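You operate a simulated robot arm through the tools that you are given. There is no shell and no other tool.

Carry out the task below with a simulated robot arm. There is one attempt and no reset: what you move stays moved.

TASK
Swap the white sash's brown window handle for the silver one.
Fine: shut both of its clamps first; the old handle goes into a free block of the handle rack; the new spindle goes right down the square hole.

The check looks at the end state, three seconds after you hand in, the way a careful person would. Anything else that was tipped, shoved, dropped, spilled or broken makes it a failure.

THE ROBOT
A 6-joint arm with a two-finger gripper, fixed in place. Base frame: the origin is on the floor under the middle of its stand, x ahead of it, y to its left, z up; the work surface is at about z = 0.862. Units: m, degrees, N and s.
It reaches about 1.417 m from its shoulder. Its first joint turns from -166.0 to 166.0 degrees. Payload 3.43 kg.
The tool frame sits at the grasp point between the pads (the TCP): z along the fingers, y along the line on which they close. The tips reach 0.02 m beyond it. The gripper opens to 0.19 m; its body begins 0.248 m behind the TCP.
Orientation is told as [roll, pitch, yaw] about the base's x, y, z axes, in that order, counted from this pose: with the fingers straight down and closing along the base's y, the tool's x points along the base's -x, its y along +y and its z along -z.

THE INTERFACE
- The arm moves only by the tool jog_arm. Its argument "series" is a list of rows, each an object of numbers (a shift or turn left out is 0, a gripper value left out holds the last): "tx", "ty", "tz": the shift along the tool's x, y, z in units of 30 mm (1.0 is 30 mm); "wx", "wy", "wz": the turn, a rotation vector about the tool's x, y, z in units of 4 degrees (1.0 is 4 degrees); "hand": the opening, from 0 (shut) to 1 (fully open). In form: [{"tx": .., "ty": .., "tz": .., "wx": .., "wy": .., "wz": .., "hand": ..}, ...]. A call has 1 to 20 rows; each row shifts and turns the commanded pose from where the row before left it, along the tool's axes as they then stand. A call with a number of a shift or a turn outside -1 to 1 is refused whole. Each row takes 0.2 s and may step no farther than 0.05 m and 8.6 degrees from the row before; otherwise, or with a gripper value out of range, the whole call is refused. Where a pose cannot be reached the arm comes as near as it can. A force on the tool above 80 N (or 10 N above the force at the start of the call, whichever is more), or a blocked arm, ends the call early, and 0.2 s more pass. Each finger travels about 0.153 m/s and halts on what it meets, pressing with about 24 N; the grip force reading is that of the motor and also rises with nothing between the fingers. The clock runs only during rows and for 0.2 s after the last one: add rows that do not move to give the fingers time. The reply holds the time, the measured pose of the TCP, the force on the tool along the base axes, the opening and the grip force, in the units named above and with some noise, with the torque about the TCP (base axes, N m) and any sound that the robot's microphone picked up, and new pictures: "pictures" is both (left out), scene, wrist or none.
- Cameras (640 x 400 px; columns grow to the right, rows downward): "scene" is fixed at [0.2281, -0.6543, 1.691]; the picture's right is [0.61, -0.79, 0.00], its down [-0.65, -0.50, -0.57] and it looks along [0.45, 0.35, -0.82] (base axes); focal length 283 px, centre (320, 200). "wrist" rides on the gripper at [0.07, -0.008, -0.288] in the tool frame; the picture's right is [0.12, 0.99, 0.00], its down [-0.96, 0.12, -0.25] and it looks along [-0.24, 0.03, 0.97] (tool axes); focal length 261 px, centre (320, 200).
- slide_trunk(by): moves the trunk up (or, below 0, down) by that many m; the arm rides with it, the base frame stays. It gives what a move gives, with no picture.
- probe_pixels(camera, pixels): for up to 12 pixels [column, row] of the newest picture of that camera ("zoom" is the newest enlarged one), the place [x, y, z] in the base frame of the surface seen there, good to about 0.002 m, but the place of the scene camera against the robot may be out by one fixed shift of up to 0.012 m in any direction. No time passes.
- zoom(camera, box): a new picture of the part [left, top, right, bottom] of that camera's present view, enlarged. No time passes.
- job_done(): hands the job in; it is judged then, once.

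Open the gripper and draw the arm clear of the work before you hand the job in, unless the task says otherwise.

The tools are called after "Emit:" as a command line: name --argument value ..., lists and objects as JSON in quotes. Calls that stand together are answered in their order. jog_arm: Moves the arm, as the interface text tells. Its arguments: {"type":"object","properties":{"series":{"type":"array"},"pictures":{"type":"string","enum":["both","scene","wrist","none"]}},"required":["series"]} The other tools are called the same way: slide_trunk (by) moves the trunk up or down; probe_pixels (camera, pixels) gives the place of the surface under pixels of a picture; zoom (camera, box) takes an enlarged picture of a part of a camera's view; job_done () hands the job in.

At the start:

```text
t: 0.0
tcp_pos: [0.6966, -0.3827, 1.2762]
ee_rot: [0.0, -0.1, 0.1]
ft_force: [-0.4, -0.3, 0.0]
torque: [0.04, 0.01, -0.04]
finger_gap: 0.1898
grasp_force: 0.1
trunk travel left (down, up): [-0.25, 0.19]
```

scene: 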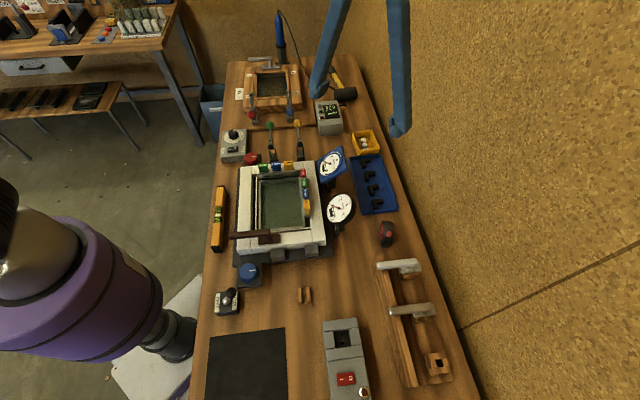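
wrist: 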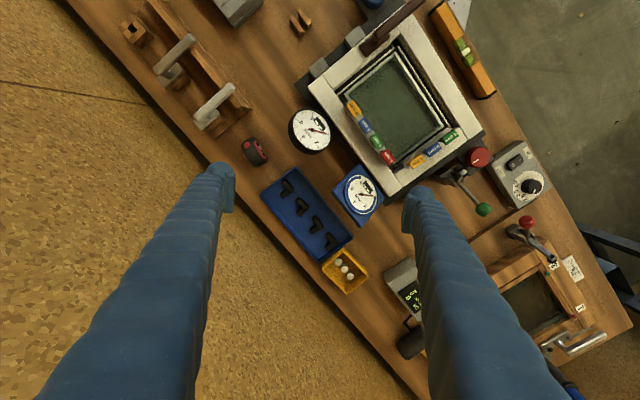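

The scene shows the white sash near pixel (280,210) with a brown handle at (260,236), and a rack on the right at (415,310) with silver handles. I zoom in on these parts to see details.

Emit:
zoom --camera "scene" --box '[200, 140, 360, 290]'

Emit:
zoom --camera "scene" --box '[350, 230, 480, 400]'

Emit:
zoom --camera "wrist" --box '[290, 0, 500, 220]'

Emit:
zoom --camera "wrist" --box '[100, 0, 300, 140]'

Emit:
zoom --camera "scene" --box '[210, 40, 370, 180]'

```text
2.67 times, centred on (280, 215) of scene
```

zoom: 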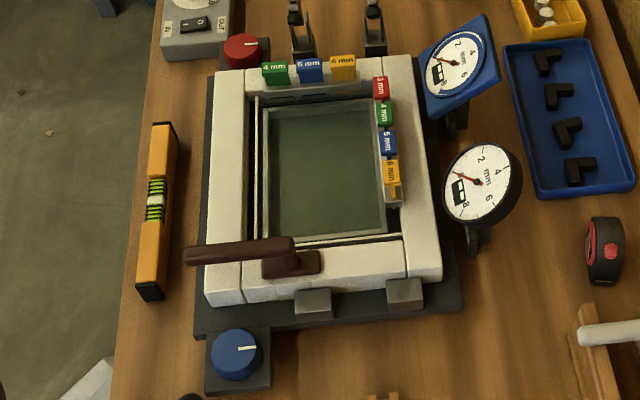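

```text
2.35 times, centred on (415, 315) of scene
```

zoom: 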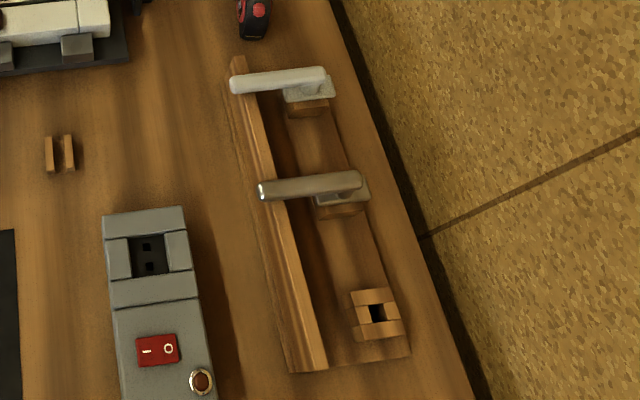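

```text
1.82 times, centred on (395, 110) of wrist
```

zoom: 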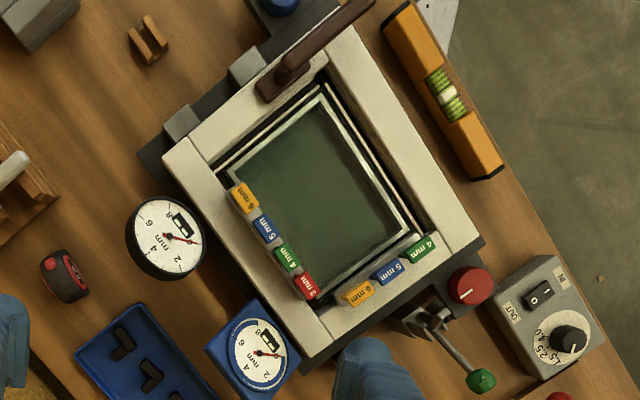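

```text
2.86 times, centred on (200, 70) of wrist
```

zoom: 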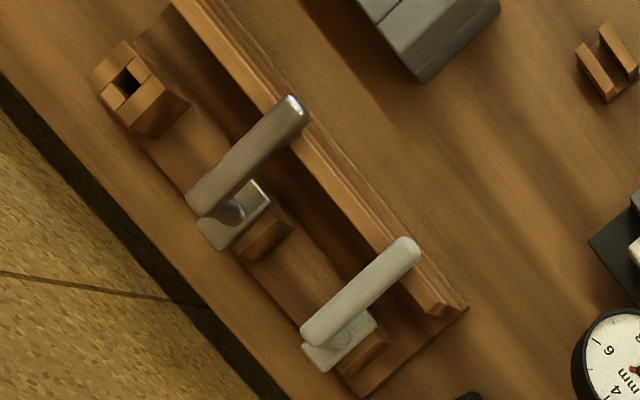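

```text
2.86 times, centred on (290, 110) of scene
```

zoom: 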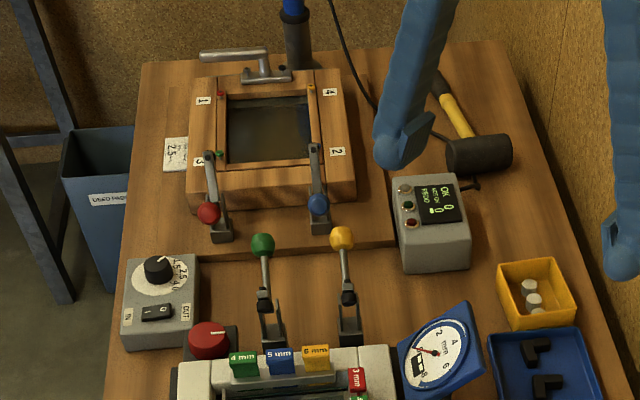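

I probe key points in the wrist picture (handle, sash, rack, clamp knobs) to get base coordinates.

Emit:
probe_pixels --camera "wrist" --pixels '[[384, 35], [418, 5], [315, 85], [395, 190], [458, 138], [484, 208], [478, 157], [450, 168], [133, 30], [172, 72], [213, 108], [40, 20]]'

Emit:
probe_pixels --camera "scene" --pixels '[[272, 240], [240, 236], [270, 127], [297, 123], [270, 150], [298, 150], [437, 363], [410, 310], [402, 266], [248, 269], [254, 159], [251, 187]]'

```text
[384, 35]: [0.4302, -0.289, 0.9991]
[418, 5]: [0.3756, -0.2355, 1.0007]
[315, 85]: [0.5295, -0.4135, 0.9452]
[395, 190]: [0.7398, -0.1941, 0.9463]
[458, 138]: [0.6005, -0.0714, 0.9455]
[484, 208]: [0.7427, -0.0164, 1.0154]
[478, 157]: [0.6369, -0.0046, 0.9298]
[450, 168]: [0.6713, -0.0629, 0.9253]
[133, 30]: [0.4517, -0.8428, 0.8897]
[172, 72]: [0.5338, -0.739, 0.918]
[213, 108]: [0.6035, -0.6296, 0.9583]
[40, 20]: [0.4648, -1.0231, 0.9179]
```

```text
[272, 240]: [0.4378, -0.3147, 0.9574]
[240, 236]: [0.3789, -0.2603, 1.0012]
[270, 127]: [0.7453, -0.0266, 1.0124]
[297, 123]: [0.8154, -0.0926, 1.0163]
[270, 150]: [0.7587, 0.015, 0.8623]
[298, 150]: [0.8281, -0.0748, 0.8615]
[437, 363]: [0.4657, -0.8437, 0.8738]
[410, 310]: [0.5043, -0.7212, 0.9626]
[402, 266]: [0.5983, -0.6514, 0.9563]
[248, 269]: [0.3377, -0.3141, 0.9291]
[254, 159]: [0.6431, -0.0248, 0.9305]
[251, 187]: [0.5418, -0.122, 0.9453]
```

The white sash lies at about z=0.945 with green/yellow toggle clamps at its far side around (0.75,-0.02). I move the arm over there at a safe height to look at the clamps.

Emit:
jog_arm --series '[{"ty": 1, "tx": -0.1}, {"ty": 1, "tx": -0.1}, {"ty": 1, "tx": -0.1}, {"ty": 1, "tx": -0.1}, {"ty": 1, "tx": -0.1}, {"ty": 1, "tx": -0.1}, {"ty": 1, "tx": -0.1}, {"ty": 1, "tx": -0.1}, {"ty": 1, "tx": -0.1}, {"ty": 1, "tx": -0.1}, {"tz": 0.5}]'

```text
t: 2.4
tcp_pos: [0.7261, -0.0836, 1.2581]
ee_rot: [0.0, 0.2, 0.0]
ft_force: [0.5, 0.8, 0.8]
torque: [-0.05, 0.01, 0.02]
finger_gap: 0.1901
grasp_force: 0.0
trunk travel left (down, up): [-0.25, 0.19]
```

scene: 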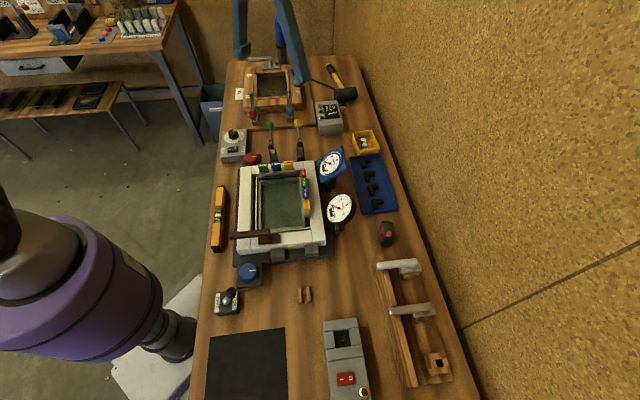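
wrist: 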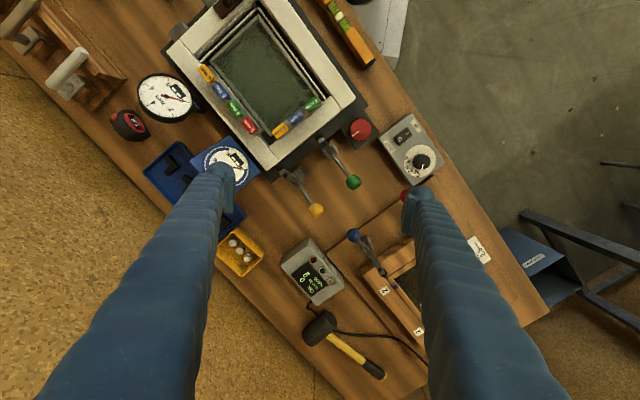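

The two clamps with green (353,182) and yellow (316,208) knobs are next to the sash's far edge. I zoom in on them and on the wooden sash clamps for comparison.

Emit:
zoom --camera "wrist" --box '[260, 100, 400, 230]'

Emit:
zoom --camera "scene" --box '[235, 100, 325, 175]'

Emit:
zoom --camera "wrist" --box '[330, 170, 500, 290]'

Emit:
probe_pixels --camera "wrist" --pixels '[[353, 182], [316, 208], [325, 148], [290, 176], [340, 166], [303, 190], [353, 237], [366, 252], [360, 130], [330, 155]]'

```text
3.08 times, centred on (330, 165) of wrist
```

zoom: 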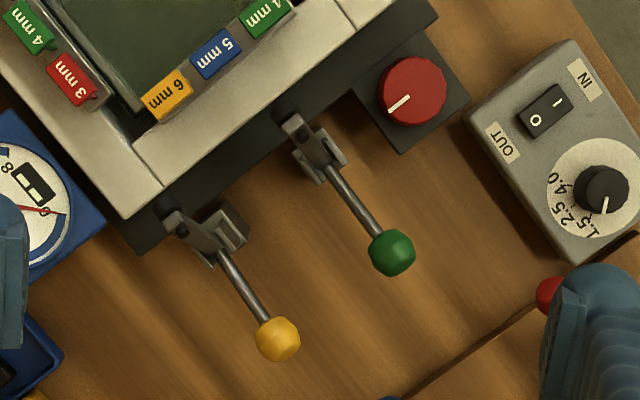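

```text
5.33 times, centred on (280, 138) of scene
```

zoom: 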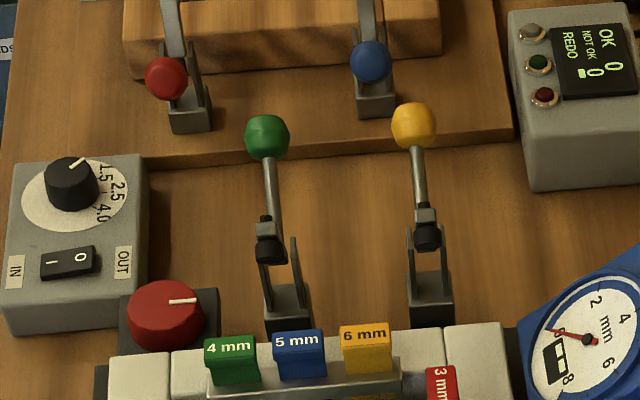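

```text
3.33 times, centred on (415, 230) of wrist
```

zoom: 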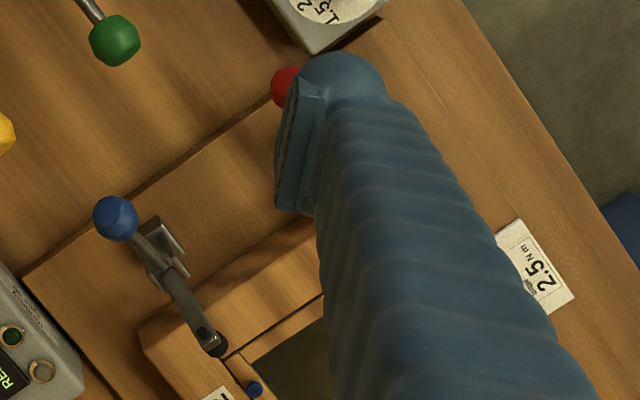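

```text
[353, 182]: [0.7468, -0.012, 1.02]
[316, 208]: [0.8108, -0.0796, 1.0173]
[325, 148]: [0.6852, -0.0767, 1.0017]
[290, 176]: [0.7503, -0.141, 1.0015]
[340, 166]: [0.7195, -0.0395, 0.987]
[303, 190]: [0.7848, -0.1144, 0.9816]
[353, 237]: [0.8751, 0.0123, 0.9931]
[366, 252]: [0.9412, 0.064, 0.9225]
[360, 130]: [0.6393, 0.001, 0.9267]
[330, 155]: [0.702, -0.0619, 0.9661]
```

The blue/red clamps of the wooden sash appear shut (arm over the sash), while green/yellow levers lean outward with their feet up. I turn the gripper to line up with the bench (about -44° yaw) and tilt it for a closer oblique view.

Emit:
jog_arm --series '[{"wz": 1}, {"wz": 1}, {"wz": 1}, {"wz": 1}, {"wz": 1}, {"wz": 1}, {"wz": 1}, {"wz": 1}, {"wz": 1}, {"wz": 1}, {"wz": 1}, {"tz": 1}, {"tz": 1}, {"wy": -1}, {"wy": -1}, {"wy": -1}, {"wy": -1}, {"wy": -1}, {"wy": -1}]'

```text
t: 6.4
tcp_pos: [0.7258, -0.0838, 1.2008]
ee_rot: [0.0, -24.0, -44.0]
ft_force: [-0.2, -0.5, 0.4]
torque: [0.04, -0.03, 0.0]
finger_gap: 0.19
grasp_force: 0.0
trunk travel left (down, up): [-0.25, 0.19]
```

scene: 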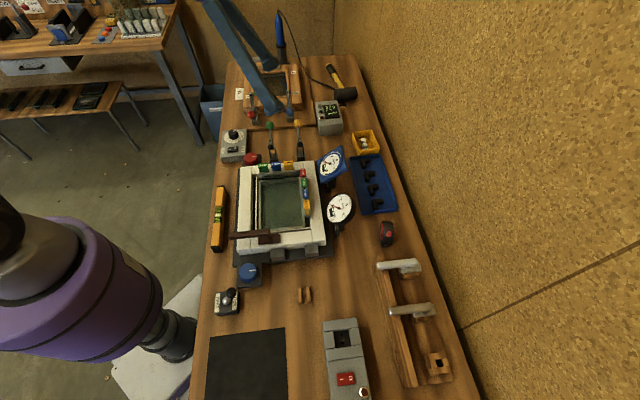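
wrist: 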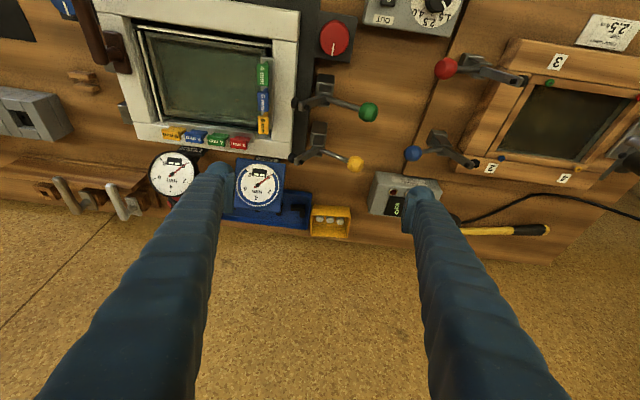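

Now the clamps appear from the side at (335,95) and (330,150), with the shut wooden-sash clamps at (475,68) and (440,150) for comparison. Zooming in.

Emit:
zoom --camera "wrist" --box '[270, 50, 400, 190]'

Emit:
zoom --camera "wrist" --box '[390, 20, 540, 190]'

Emit:
zoom --camera "wrist" --box '[60, 0, 310, 170]'

```text
2.86 times, centred on (335, 120) of wrist
```

zoom: 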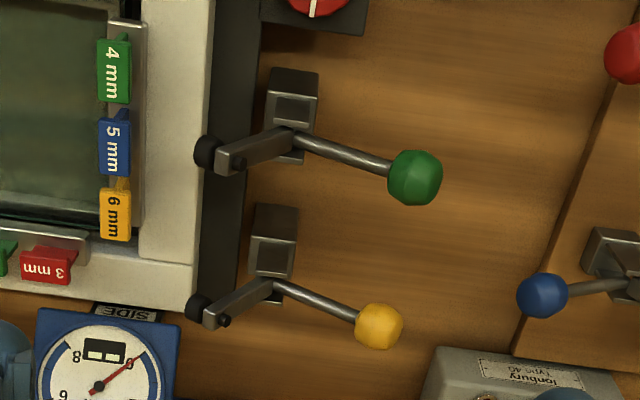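

```text
2.35 times, centred on (465, 105) of wrist
```

zoom: 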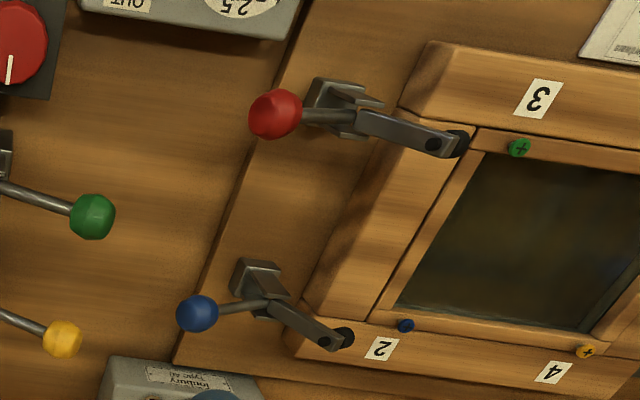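

```text
2.35 times, centred on (185, 85) of wrist
```

zoom: 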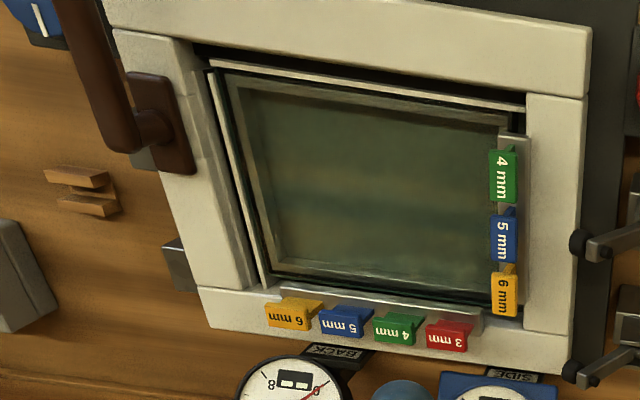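

I zoom again on the green/yellow clamps and probe the parts for geometry.

Emit:
zoom --camera "wrist" --box '[290, 50, 390, 185]'

```text
2.96 times, centred on (340, 118) of wrist
```

zoom: 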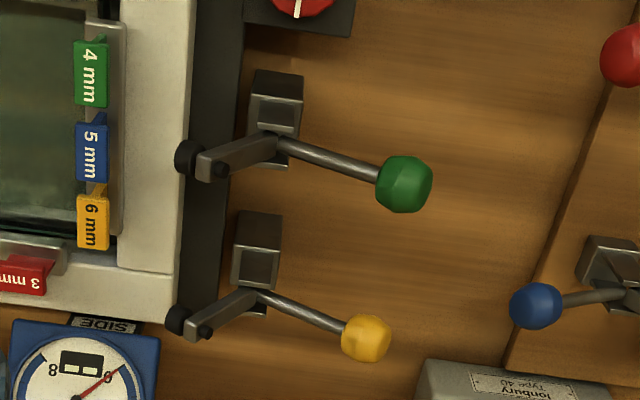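

Emit:
probe_pixels --camera "zoom" --pixels '[[186, 156], [205, 165], [240, 152], [270, 147], [272, 83], [275, 115], [330, 160], [360, 175], [404, 185], [185, 100], [220, 220], [276, 156]]'

Emit:
probe_pixels --camera "zoom" --pixels '[[176, 318], [195, 327], [230, 308], [255, 296], [258, 228], [256, 265], [300, 310], [330, 327], [366, 338], [160, 285], [256, 300], [400, 100]]'

Emit:
zoom --camera "wrist" --box '[400, 40, 500, 180]'

```text
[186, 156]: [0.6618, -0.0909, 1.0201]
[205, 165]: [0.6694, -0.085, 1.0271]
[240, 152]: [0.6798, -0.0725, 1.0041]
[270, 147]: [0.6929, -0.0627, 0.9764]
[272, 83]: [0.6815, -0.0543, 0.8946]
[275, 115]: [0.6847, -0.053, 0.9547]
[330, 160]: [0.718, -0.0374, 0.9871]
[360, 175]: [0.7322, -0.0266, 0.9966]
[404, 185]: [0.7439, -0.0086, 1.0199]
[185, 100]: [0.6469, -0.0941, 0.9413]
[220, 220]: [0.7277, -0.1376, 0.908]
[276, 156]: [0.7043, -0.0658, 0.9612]
```

```text
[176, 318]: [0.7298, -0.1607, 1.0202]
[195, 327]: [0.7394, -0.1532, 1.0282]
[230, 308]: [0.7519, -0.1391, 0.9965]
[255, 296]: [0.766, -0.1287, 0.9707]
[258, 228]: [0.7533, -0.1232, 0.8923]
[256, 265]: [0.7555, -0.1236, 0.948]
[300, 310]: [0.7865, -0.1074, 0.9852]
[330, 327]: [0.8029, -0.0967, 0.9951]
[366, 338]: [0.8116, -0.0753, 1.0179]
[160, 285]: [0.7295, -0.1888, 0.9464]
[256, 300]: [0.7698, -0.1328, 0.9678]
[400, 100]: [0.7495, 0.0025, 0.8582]
```

```text
2.86 times, centred on (450, 110) of wrist
```

zoom: 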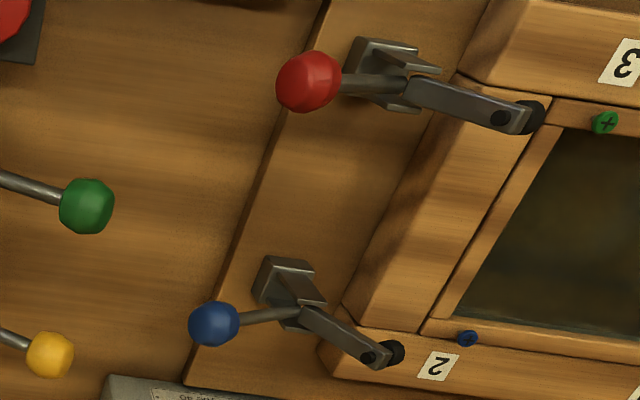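

Probing the blue and red clamps (shut?) and the sash edge for comparison.

Emit:
probe_pixels --camera "zoom" --pixels '[[213, 322], [265, 316], [295, 315], [315, 325], [345, 345], [370, 357], [395, 350], [285, 270], [308, 80], [370, 83], [415, 92], [500, 118]]'

Emit:
probe_pixels --camera "wrist" --pixels '[[300, 20], [296, 60], [292, 110], [290, 150], [140, 137], [200, 145], [262, 154], [120, 60], [130, 110], [110, 6], [200, 8], [330, 38]]'

```text
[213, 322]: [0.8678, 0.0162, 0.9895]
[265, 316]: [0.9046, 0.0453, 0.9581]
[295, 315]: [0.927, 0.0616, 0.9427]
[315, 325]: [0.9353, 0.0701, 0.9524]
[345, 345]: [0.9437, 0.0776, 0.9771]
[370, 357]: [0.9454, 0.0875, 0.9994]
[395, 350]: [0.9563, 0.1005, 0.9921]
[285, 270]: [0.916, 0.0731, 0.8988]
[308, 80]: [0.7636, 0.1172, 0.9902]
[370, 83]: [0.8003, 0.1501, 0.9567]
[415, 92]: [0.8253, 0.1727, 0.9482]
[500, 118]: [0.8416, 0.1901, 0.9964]
```

```text
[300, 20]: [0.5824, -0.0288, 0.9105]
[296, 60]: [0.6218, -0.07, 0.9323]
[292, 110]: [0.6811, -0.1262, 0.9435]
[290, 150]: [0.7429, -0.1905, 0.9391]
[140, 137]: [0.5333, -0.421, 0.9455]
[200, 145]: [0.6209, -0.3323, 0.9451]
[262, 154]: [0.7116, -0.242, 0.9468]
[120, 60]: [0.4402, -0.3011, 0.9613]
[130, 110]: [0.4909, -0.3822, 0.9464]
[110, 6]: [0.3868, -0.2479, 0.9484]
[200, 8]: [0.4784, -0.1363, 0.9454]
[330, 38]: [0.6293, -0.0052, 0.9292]
```

All four clamps are open (foot up, e.g. green foot at z≈1.02, pivot at ≈0.97, knob at (0.748,-0.011,1.004)); shutting means swinging the knob up and toward the sash. I untilt, turn the gripper so its fingers close across the lever plane (yaw +45°).

Emit:
jog_arm --series '[{"wy": 1}, {"wy": 1}, {"wy": 1}, {"wy": 1}, {"wy": 1}, {"wy": 1}, {"wz": -1}, {"wz": -1}, {"wz": -1}, {"wz": -1}, {"wz": -1}, {"wz": -1}, {"wz": -1}, {"wz": -1}, {"wz": -1}, {"wz": -1}, {"wz": -1}, {"wz": -1}, {"wz": -1}, {"wz": -1}]' --pictures "none"

Emit:
jog_arm --series '[{"wz": -1}, {"wz": -1}, {"wz": -1}, {"wz": -1}, {"wz": -1}, {"wz": -1}, {"wz": -1}, {"wz": -1}, {"wz": -0.25, "hand": 0.42}, {"hand": 0.42}, {"hand": 0.42}]' --pictures "wrist"

```text
t: 10.6
tcp_pos: [0.7277, -0.0837, 1.2009]
ee_rot: [0.1, 0.0, 12.1]
ft_force: [0.1, 0.1, -0.6]
torque: [-0.02, 0.01, 0.02]
finger_gap: 0.1901
grasp_force: 0.0
trunk travel left (down, up): [-0.25, 0.19]
```

```text
t: 13.0
tcp_pos: [0.7272, -0.0837, 1.2012]
ee_rot: [0.0, 0.0, 45.0]
ft_force: [0.5, -1.0, 0.4]
torque: [0.01, 0.04, -0.01]
finger_gap: 0.0798
grasp_force: 0.0
trunk travel left (down, up): [-0.25, 0.19]
```

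wrist: 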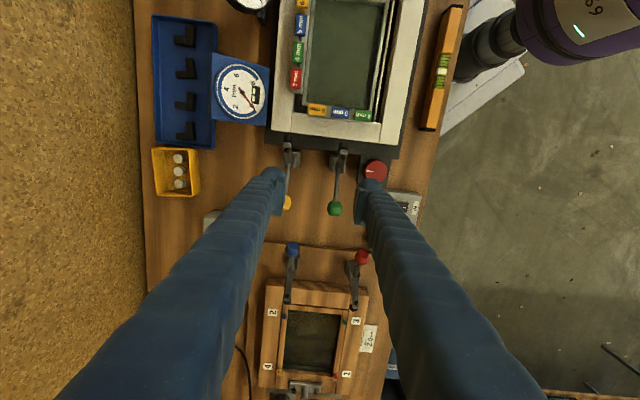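

The lever plane lines up with the image's vertical; green knob at (335,209). I move over the green knob (0.748,-0.011) and down to z≈1.07, narrowing the gap to 60 mm.

Emit:
jog_arm --series '[{"tx": -1, "ty": 0.6, "hand": 0.32}, {"tx": -1, "ty": 0.6}, {"tx": -0.2}, {"tz": 1}, {"tz": 1}, {"tz": 1}, {"tz": 1}]' --pictures "both"

```text
t: 14.6
tcp_pos: [0.748, -0.0114, 1.0783]
ee_rot: [0.0, 0.0, 45.1]
ft_force: [0.0, -0.2, 0.6]
torque: [0.01, 0.04, -0.02]
finger_gap: 0.0608
grasp_force: 0.1
trunk travel left (down, up): [-0.25, 0.19]
```

scene: 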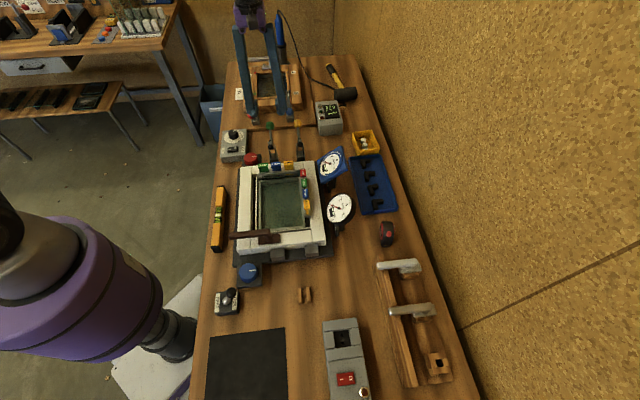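
wrist: 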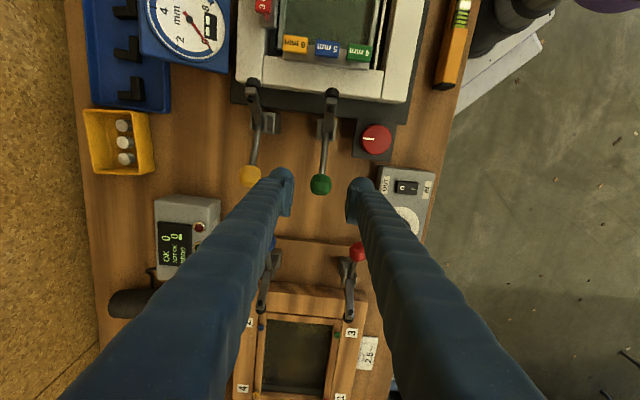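

The knob at (320,184) is exactly under the TCP. I probe quickly to check the depth, then go down to z≈1.006.

Emit:
probe_pixels --camera "wrist" --pixels '[[320, 182], [325, 140], [330, 95], [327, 115], [330, 127], [250, 176], [255, 108]]'

Emit:
jog_arm --series '[{"tz": 1}, {"tz": 1}, {"tz": 0.4}]' --pictures "wrist"

```text
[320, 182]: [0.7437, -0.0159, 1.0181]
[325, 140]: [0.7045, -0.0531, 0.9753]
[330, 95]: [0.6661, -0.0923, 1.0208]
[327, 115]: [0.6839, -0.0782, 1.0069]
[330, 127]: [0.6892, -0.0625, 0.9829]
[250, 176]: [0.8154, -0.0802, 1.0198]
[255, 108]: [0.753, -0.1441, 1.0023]
```

```text
t: 15.4
tcp_pos: [0.7473, -0.0095, 1.0079]
ee_rot: [0.0, 0.1, 45.0]
ft_force: [-0.9, 0.4, 0.3]
torque: [-0.02, 0.01, -0.03]
finger_gap: 0.0609
grasp_force: 0.1
trunk travel left (down, up): [-0.25, 0.19]
```

wrist: 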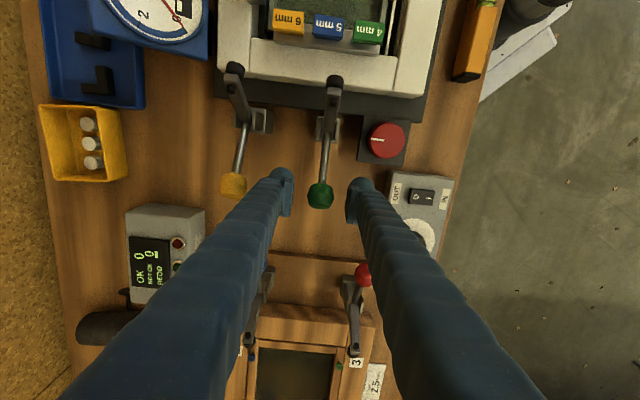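

The knob sits at (320,197) between the pads. I close on it.

Emit:
jog_arm --series '[{"hand": 0.0}, {"hand": 0.0}, {"hand": 0.0}]' --pictures "wrist"

```text
t: 16.2
tcp_pos: [0.747, -0.0098, 1.0085]
ee_rot: [0.0, 0.2, 44.9]
ft_force: [-3.6, 2.1, -0.1]
torque: [0.12, -0.06, -0.04]
finger_gap: 0.0301
grasp_force: 44.6
trunk travel left (down, up): [-0.25, 0.19]
```

wrist: 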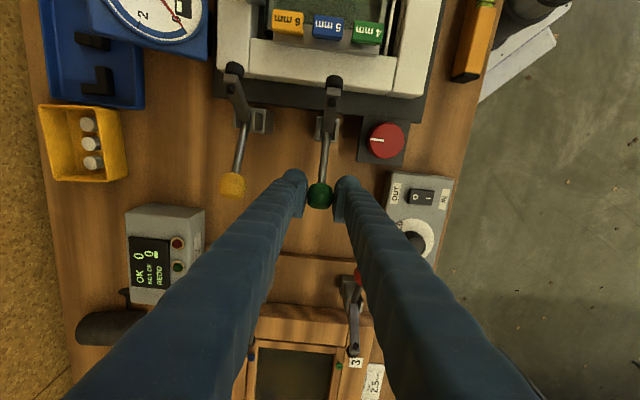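

Knob gripped (30 mm). Pivot estimated at u≈0.447, z≈0.963 with an 85 mm radius; I carry the knob through the first half (30°) of the arc up and toward the sash.

Emit:
jog_arm --series '[{"tx": 0.13, "tz": -0.213}, {"tx": 0.147, "tz": -0.2}, {"tx": 0.16, "tz": -0.183}, {"tx": 0.18, "tz": -0.173}, {"tx": 0.193, "tz": -0.153}, {"tx": 0.207, "tz": -0.137}]' --pictures "wrist"

```text
t: 17.6
tcp_pos: [0.7249, -0.0314, 1.0414]
ee_rot: [0.0, 0.1, 45.0]
ft_force: [-5.5, 18.8, -9.9]
torque: [0.84, -0.75, -0.02]
finger_gap: 0.0305
grasp_force: 45.2
trunk travel left (down, up): [-0.25, 0.19]
```

wrist: 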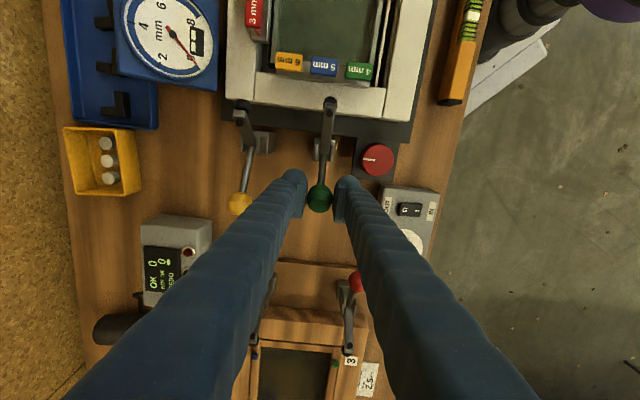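

Resistance is about 13 N along the arc plus ~17 N sideways (+v), so I ease sideways about 1 mm and continue the arc.

Emit:
jog_arm --series '[{"ty": 0.035}, {"tx": 0.217, "tz": -0.12}, {"tx": 0.227, "tz": -0.097}, {"tx": 0.233, "tz": -0.08}]' --pictures "wrist"

```text
t: 18.6
tcp_pos: [0.7127, -0.0453, 1.0491]
ee_rot: [-0.1, 0.0, 45.0]
ft_force: [-0.4, 18.3, 2.7]
torque: [0.81, -0.62, -0.05]
finger_gap: 0.0305
grasp_force: 44.8
trunk travel left (down, up): [-0.25, 0.19]
```

wrist: 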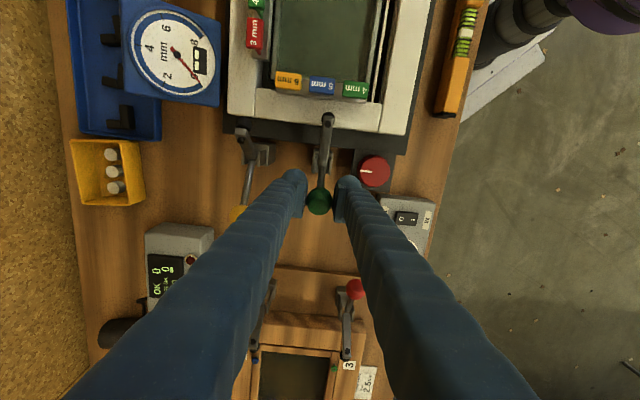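

Progress is smooth (force ≈13 N along +u). I continue the last part of the arc.

Emit:
jog_arm --series '[{"tx": 0.24, "tz": -0.06}, {"tx": 0.243, "tz": -0.037}, {"tx": 0.247, "tz": -0.017}]' --pictures "both"

```text
t: 19.4
tcp_pos: [0.6943, -0.0613, 1.0522]
ee_rot: [0.1, 0.1, 45.0]
ft_force: [-5.8, 19.3, -2.0]
torque: [0.74, -0.61, 0.05]
finger_gap: 0.0295
grasp_force: 45.1
trunk travel left (down, up): [-0.25, 0.19]
```

scene: 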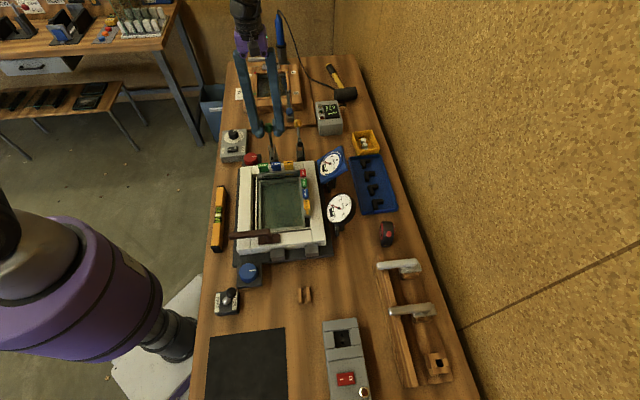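
wrist: 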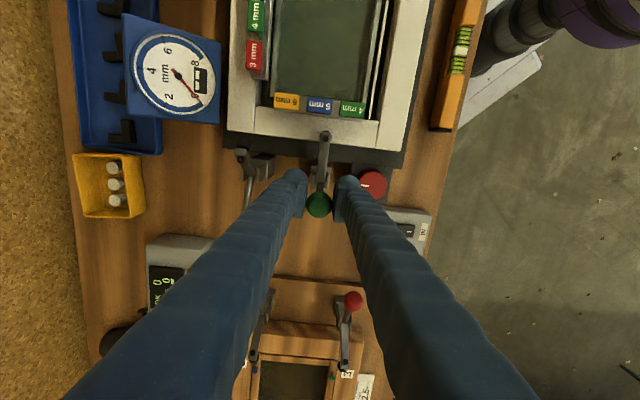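

Zooming on the green clamp's foot at (325,137) to see whether it touches the sash.

Emit:
zoom --camera "wrist" --box '[230, 90, 400, 230]'

Emit:
probe_pixels --camera "wrist" --pixels '[[325, 135], [324, 150], [322, 165], [318, 203], [340, 135], [310, 130], [300, 135]]'

```text
2.86 times, centred on (315, 160) of wrist
```

zoom: 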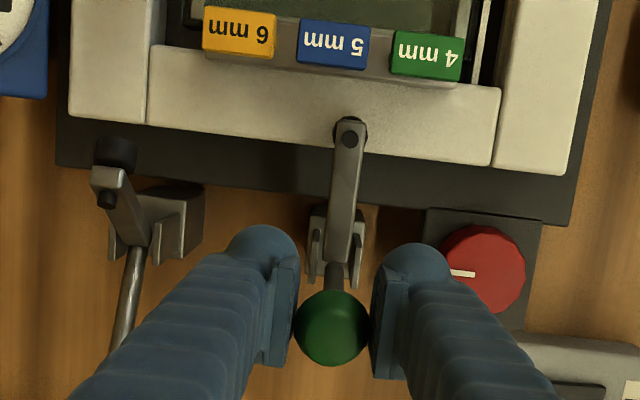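

```text
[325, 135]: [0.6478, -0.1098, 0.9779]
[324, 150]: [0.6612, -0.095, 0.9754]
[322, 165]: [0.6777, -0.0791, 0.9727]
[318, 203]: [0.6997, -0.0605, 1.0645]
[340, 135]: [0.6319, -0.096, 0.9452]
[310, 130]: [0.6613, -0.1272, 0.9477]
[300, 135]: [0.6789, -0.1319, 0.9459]
```

The arm still slopes up about 7° toward the foot (z 0.978 vs 0.973), so it isn't quite shut. I continue in small steps.

Emit:
jog_arm --series '[{"tx": 0.1}, {"tx": 0.1}, {"tx": 0.1, "tz": 0.01}]' --pictures "wrist"

```text
t: 20.2
tcp_pos: [0.6898, -0.0683, 1.052]
ee_rot: [0.1, 0.1, 45.0]
ft_force: [-4.9, 22.5, -14.5]
torque: [0.78, -0.78, 0.19]
finger_gap: 0.0289
grasp_force: 45.2
trunk travel left (down, up): [-0.25, 0.19]
```

wrist: 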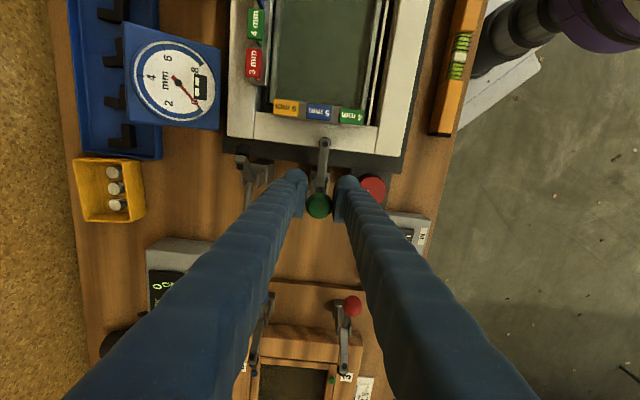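

Still moving with ~12 N resistance; z pull of -14 N means the arc now needs to dip slightly. Continue with small dips.

Emit:
jog_arm --series '[{"tx": 0.1, "tz": 0.03}, {"tx": 0.1, "tz": 0.03}, {"tx": 0.1, "tz": 0.03}]' --pictures "wrist"

Emit:
zoom --camera "wrist" --box '[230, 90, 400, 230]'

Emit:
probe_pixels --camera "wrist" --pixels '[[324, 145], [323, 155], [321, 168], [318, 203], [340, 140], [324, 140]]'

```text
t: 21.0
tcp_pos: [0.6848, -0.0719, 1.0491]
ee_rot: [-0.1, 0.1, 45.0]
ft_force: [10.0, 37.7, -8.3]
torque: [0.01, -0.05, 0.16]
finger_gap: 0.0277
grasp_force: 44.8
trunk travel left (down, up): [-0.25, 0.19]
```

wrist: 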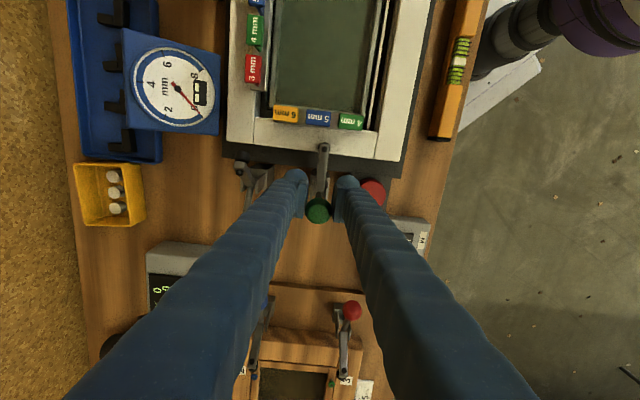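

```text
2.86 times, centred on (315, 160) of wrist
```

zoom: 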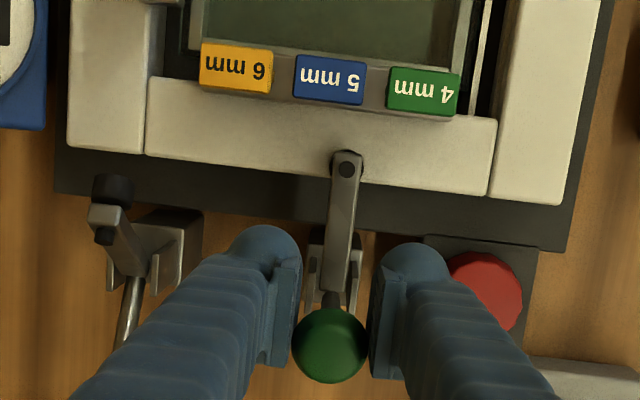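

```text
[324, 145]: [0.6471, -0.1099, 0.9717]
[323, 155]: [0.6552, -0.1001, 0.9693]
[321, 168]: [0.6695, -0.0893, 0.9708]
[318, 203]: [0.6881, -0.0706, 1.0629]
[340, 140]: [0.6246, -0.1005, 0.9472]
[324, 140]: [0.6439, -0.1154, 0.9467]
```

The arm is now level (z≈0.971 along it), foot on the sash (0.947), with 34 N resistance — it's against its stop. I release the knob with a narrow opening and watch whether it stays.

Emit:
jog_arm --series '[{"hand": 0.3}, {"hand": 0.3}, {"hand": 0.3}]' --pictures "wrist"

Emit:
zoom --camera "wrist" --box '[230, 90, 400, 230]'

Emit:
probe_pixels --camera "wrist" --pixels '[[324, 145], [323, 155], [321, 168], [318, 203], [340, 140], [324, 140]]'

```text
t: 21.8
tcp_pos: [0.6835, -0.0751, 1.0505]
ee_rot: [0.0, 0.0, 45.0]
ft_force: [0.4, 0.2, 0.6]
torque: [0.05, 0.02, -0.01]
finger_gap: 0.0571
grasp_force: 0.0
trunk travel left (down, up): [-0.25, 0.19]
```

wrist: 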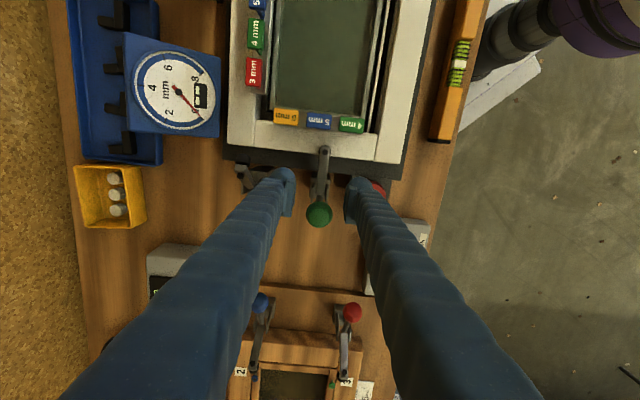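

```text
2.86 times, centred on (315, 160) of wrist
```

zoom: 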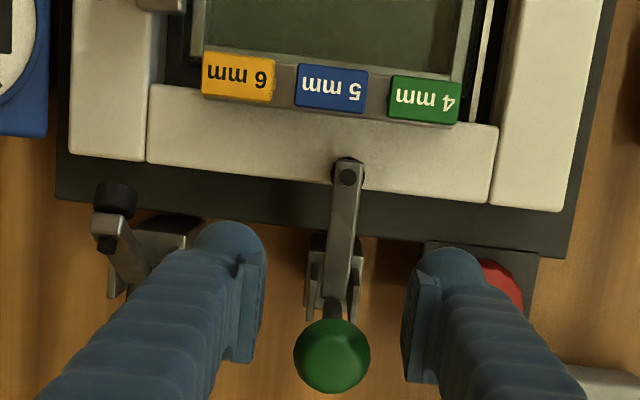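

```text
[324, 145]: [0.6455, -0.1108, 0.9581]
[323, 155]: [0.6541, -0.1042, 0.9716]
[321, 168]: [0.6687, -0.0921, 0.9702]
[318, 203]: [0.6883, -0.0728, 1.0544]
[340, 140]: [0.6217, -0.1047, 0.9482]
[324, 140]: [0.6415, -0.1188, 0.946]
```

It stays. To be sure it is fully shut I will lift, go behind the knob with closed fingers, and push it gently toward the sash to see if it is against its stop.

Emit:
jog_arm --series '[{"tz": -1}, {"tz": -1}, {"tx": -1, "ty": 0.06, "hand": 0}, {"tx": -1}, {"tx": -0.33}, {"tz": 1}, {"tz": 1}, {"tz": 0.3}]' --pictures "wrist"

Emit:
zoom --camera "wrist" --box '[230, 70, 400, 230]'

```text
t: 23.6
tcp_pos: [0.732, -0.0238, 1.039]
ee_rot: [0.0, 0.0, 44.9]
ft_force: [0.7, -0.3, -0.3]
torque: [-0.04, -0.02, 0.03]
finger_gap: 0.0
grasp_force: 23.9
trunk travel left (down, up): [-0.25, 0.19]
```

wrist: 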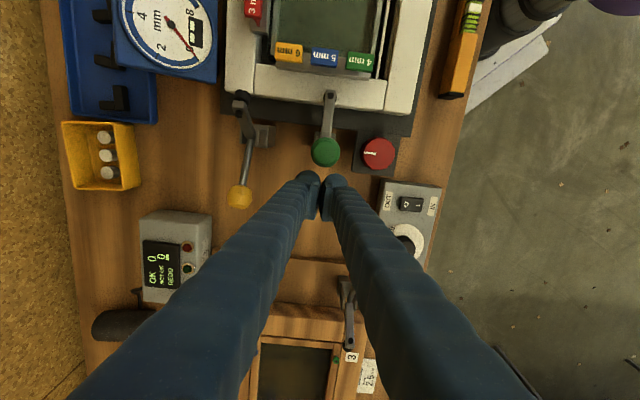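

```text
2.50 times, centred on (315, 150) of wrist
```

zoom: 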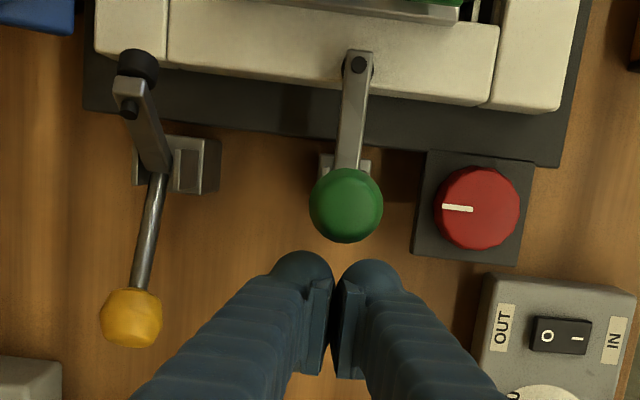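

The knob (325,152) stands upright in front of the closed fingers. I approach in -u in small steps and watch the force.

Emit:
jog_arm --series '[{"tx": 0.2}, {"tx": 0.2}, {"tx": 0.2}, {"tx": 0.1}, {"tx": 0.1}]' --pictures "none"

```text
t: 24.8
tcp_pos: [0.7201, -0.0365, 1.0416]
ee_rot: [-0.2, -0.1, 45.0]
ft_force: [26.3, 37.3, 2.6]
torque: [-0.21, 0.42, -0.09]
finger_gap: 0.0061
grasp_force: 33.9
trunk travel left (down, up): [-0.25, 0.19]
```

45 N resistance with no travel: the green clamp is firmly at its stop. I back off and look.

Emit:
jog_arm --series '[{"tx": -0.5}, {"tx": -0.5}, {"tz": -1}, {"tz": -1}]' --pictures "wrist"

Emit:
zoom --camera "wrist" --box '[230, 70, 400, 230]'

```text
t: 25.8
tcp_pos: [0.7354, -0.0194, 1.102]
ee_rot: [-0.1, 0.0, 45.0]
ft_force: [0.5, 0.1, 0.1]
torque: [0.02, -0.07, 0.02]
finger_gap: 0.0
grasp_force: 34.0
trunk travel left (down, up): [-0.25, 0.19]
```

wrist: 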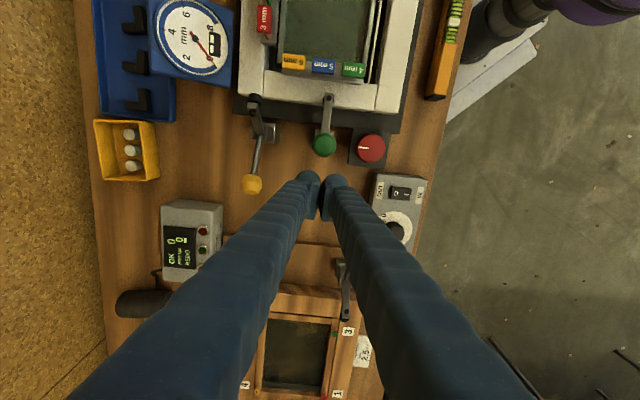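

```text
2.50 times, centred on (315, 150) of wrist
```

zoom: 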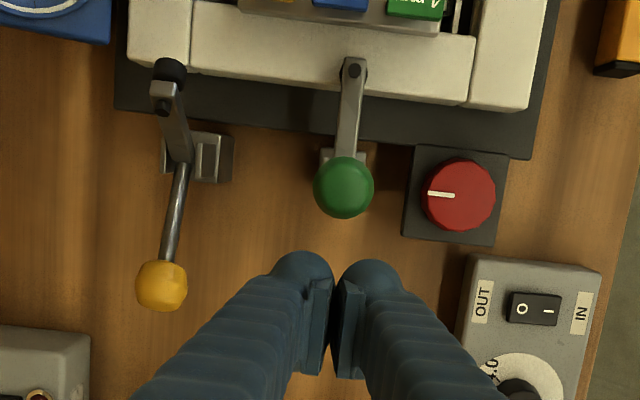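

Green is shut. Next the yellow clamp: I probe its knob, parts, and the nearby blue gauge and yellow box for clearance.

Emit:
probe_pixels --camera "wrist" --pixels '[[252, 182], [258, 150], [256, 115], [255, 100], [230, 75], [232, 88], [200, 82], [150, 125], [155, 170], [200, 205], [324, 140], [270, 132]]'

```text
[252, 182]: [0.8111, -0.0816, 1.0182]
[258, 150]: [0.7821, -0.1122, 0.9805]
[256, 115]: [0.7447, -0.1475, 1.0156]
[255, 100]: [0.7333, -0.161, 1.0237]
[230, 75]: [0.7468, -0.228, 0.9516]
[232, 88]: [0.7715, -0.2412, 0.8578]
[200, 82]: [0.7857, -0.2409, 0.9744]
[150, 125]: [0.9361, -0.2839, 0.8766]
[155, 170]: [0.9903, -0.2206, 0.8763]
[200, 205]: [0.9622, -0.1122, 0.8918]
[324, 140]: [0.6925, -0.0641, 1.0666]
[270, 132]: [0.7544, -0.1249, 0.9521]
```

Gauge is low enough (≤0.975). I move over the yellow knob (u 0.521, v -0.630), open to 60 mm and descend to it.

Emit:
jog_arm --series '[{"ty": -1}, {"ty": -1}, {"ty": -1, "tx": -0.25}, {"ty": -0.21, "tx": -0.24, "hand": 0.32}, {"hand": 0.32}, {"tz": 1}]' --pictures "wrist"

```text
t: 27.2
tcp_pos: [0.8136, -0.0767, 1.0707]
ee_rot: [0.2, 0.1, 45.0]
ft_force: [0.3, -0.2, 0.1]
torque: [0.04, 0.05, 0.03]
finger_gap: 0.0608
grasp_force: 0.0
trunk travel left (down, up): [-0.25, 0.19]
```

wrist: 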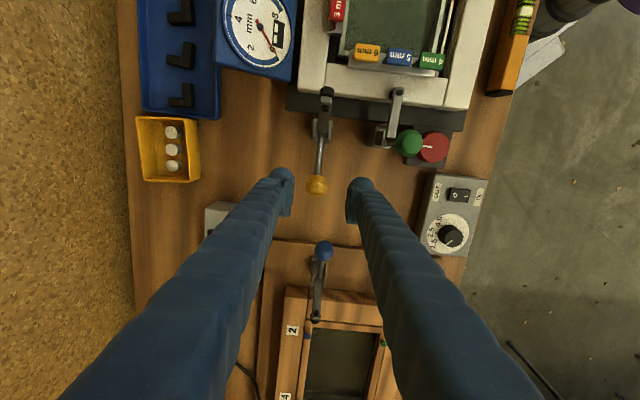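

Knob at (317,184), about 3 mm to -v. Small shift, descend and close.

Emit:
jog_arm --series '[{"tz": 1, "ty": -0.09}, {"tz": 1}, {"tz": 0.17}, {"hand": 0}, {"hand": 0}, {"hand": 0}]' --pictures "wrist"

```text
t: 28.6
tcp_pos: [0.8173, -0.0809, 1.0045]
ee_rot: [0.0, 0.0, 45.0]
ft_force: [19.0, -22.3, -4.4]
torque: [-0.01, -0.18, 0.0]
finger_gap: 0.0279
grasp_force: 45.0
trunk travel left (down, up): [-0.25, 0.19]
```

wrist: 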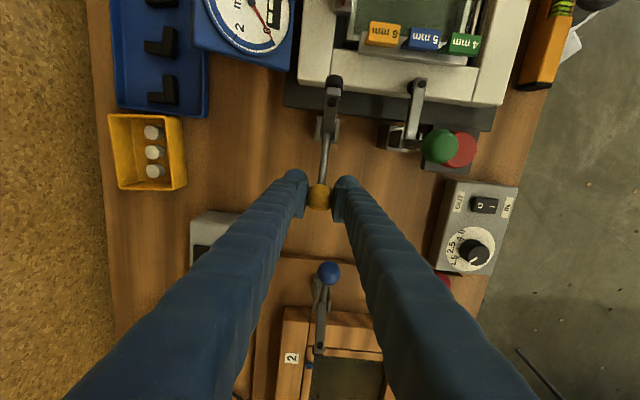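

Sideways force is -29 N (tool pushed to -v), so I ease 1.5 mm that way, then do the first half of the arc.

Emit:
jog_arm --series '[{"ty": -0.05}, {"tx": 0.13, "tz": -0.213}, {"tx": 0.147, "tz": -0.2}, {"tx": 0.16, "tz": -0.183}, {"tx": 0.18, "tz": -0.173}, {"tx": 0.193, "tz": -0.153}, {"tx": 0.207, "tz": -0.137}]' --pictures "none"

```text
t: 30.2
tcp_pos: [0.7969, -0.1011, 1.0352]
ee_rot: [0.1, 0.1, 45.0]
ft_force: [14.0, -4.4, -16.3]
torque: [0.93, -0.82, -0.07]
finger_gap: 0.0282
grasp_force: 45.0
trunk travel left (down, up): [-0.25, 0.19]
```

Forces are modest (≈18 N resisting). I continue with the rest of the arc.

Emit:
jog_arm --series '[{"ty": -0.02, "tx": 0.217, "tz": -0.11}, {"tx": 0.227, "tz": -0.087}, {"tx": 0.233, "tz": -0.07}, {"tx": 0.24, "tz": -0.05}, {"tx": 0.243, "tz": -0.03}]' --pictures "wrist"

Emit:
zoom --camera "wrist" --box '[230, 70, 400, 230]'

```text
t: 31.4
tcp_pos: [0.7723, -0.1261, 1.0476]
ee_rot: [0.1, -0.1, 45.0]
ft_force: [15.8, 2.7, -6.1]
torque: [0.8, -0.76, -0.05]
finger_gap: 0.0275
grasp_force: 45.6
trunk travel left (down, up): [-0.25, 0.19]
```

wrist: 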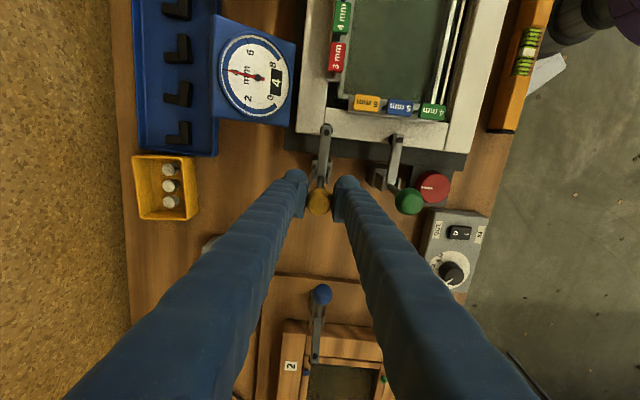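

```text
2.50 times, centred on (315, 150) of wrist
```

zoom: 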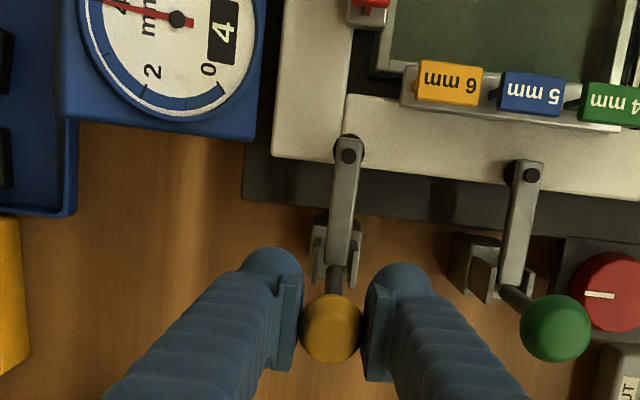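

The yellow clamp's arm is nearly level (and the SIDE gauge needle came alive at 4, probably because the sash is now clamped). I finish the last few degrees.

Emit:
jog_arm --series '[{"tx": 0.2, "tz": 0.0}, {"tx": 0.1, "tz": 0.02}, {"tx": 0.1, "tz": 0.02}, {"tx": 0.1, "tz": 0.02}]' --pictures "wrist"

Emit:
zoom --camera "wrist" --box '[230, 70, 400, 230]'

Emit:
zoom --camera "wrist" --box '[150, 0, 340, 160]'

```text
t: 32.4
tcp_pos: [0.7621, -0.1362, 1.0474]
ee_rot: [0.0, -0.1, 44.9]
ft_force: [22.8, 16.9, 19.9]
torque: [0.5, -0.53, 0.0]
finger_gap: 0.0274
grasp_force: 45.4
trunk travel left (down, up): [-0.25, 0.19]
```

wrist: 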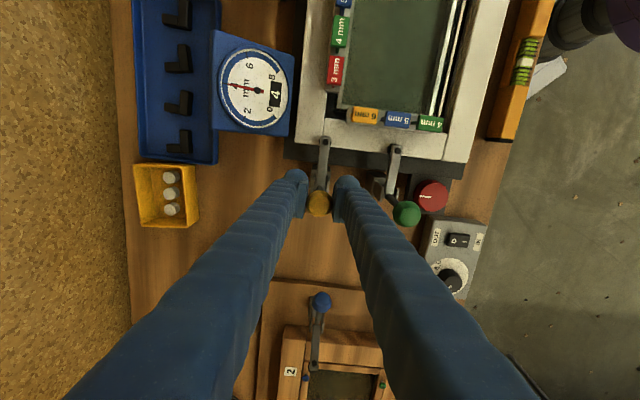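

```text
2.50 times, centred on (315, 150) of wrist
```

zoom: 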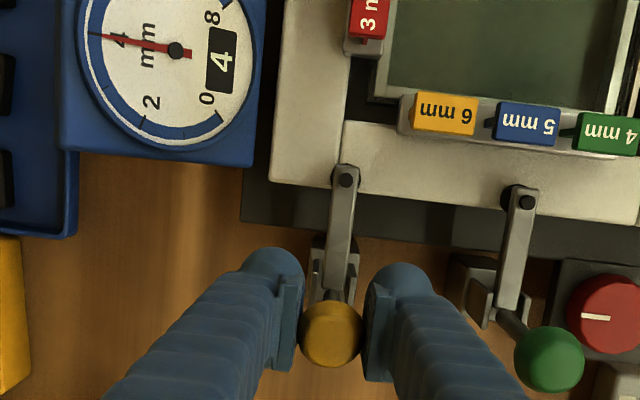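

```text
2.50 times, centred on (245, 80) of wrist
```

zoom: 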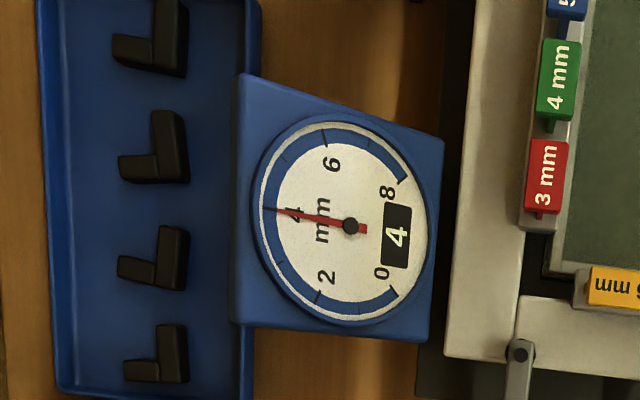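

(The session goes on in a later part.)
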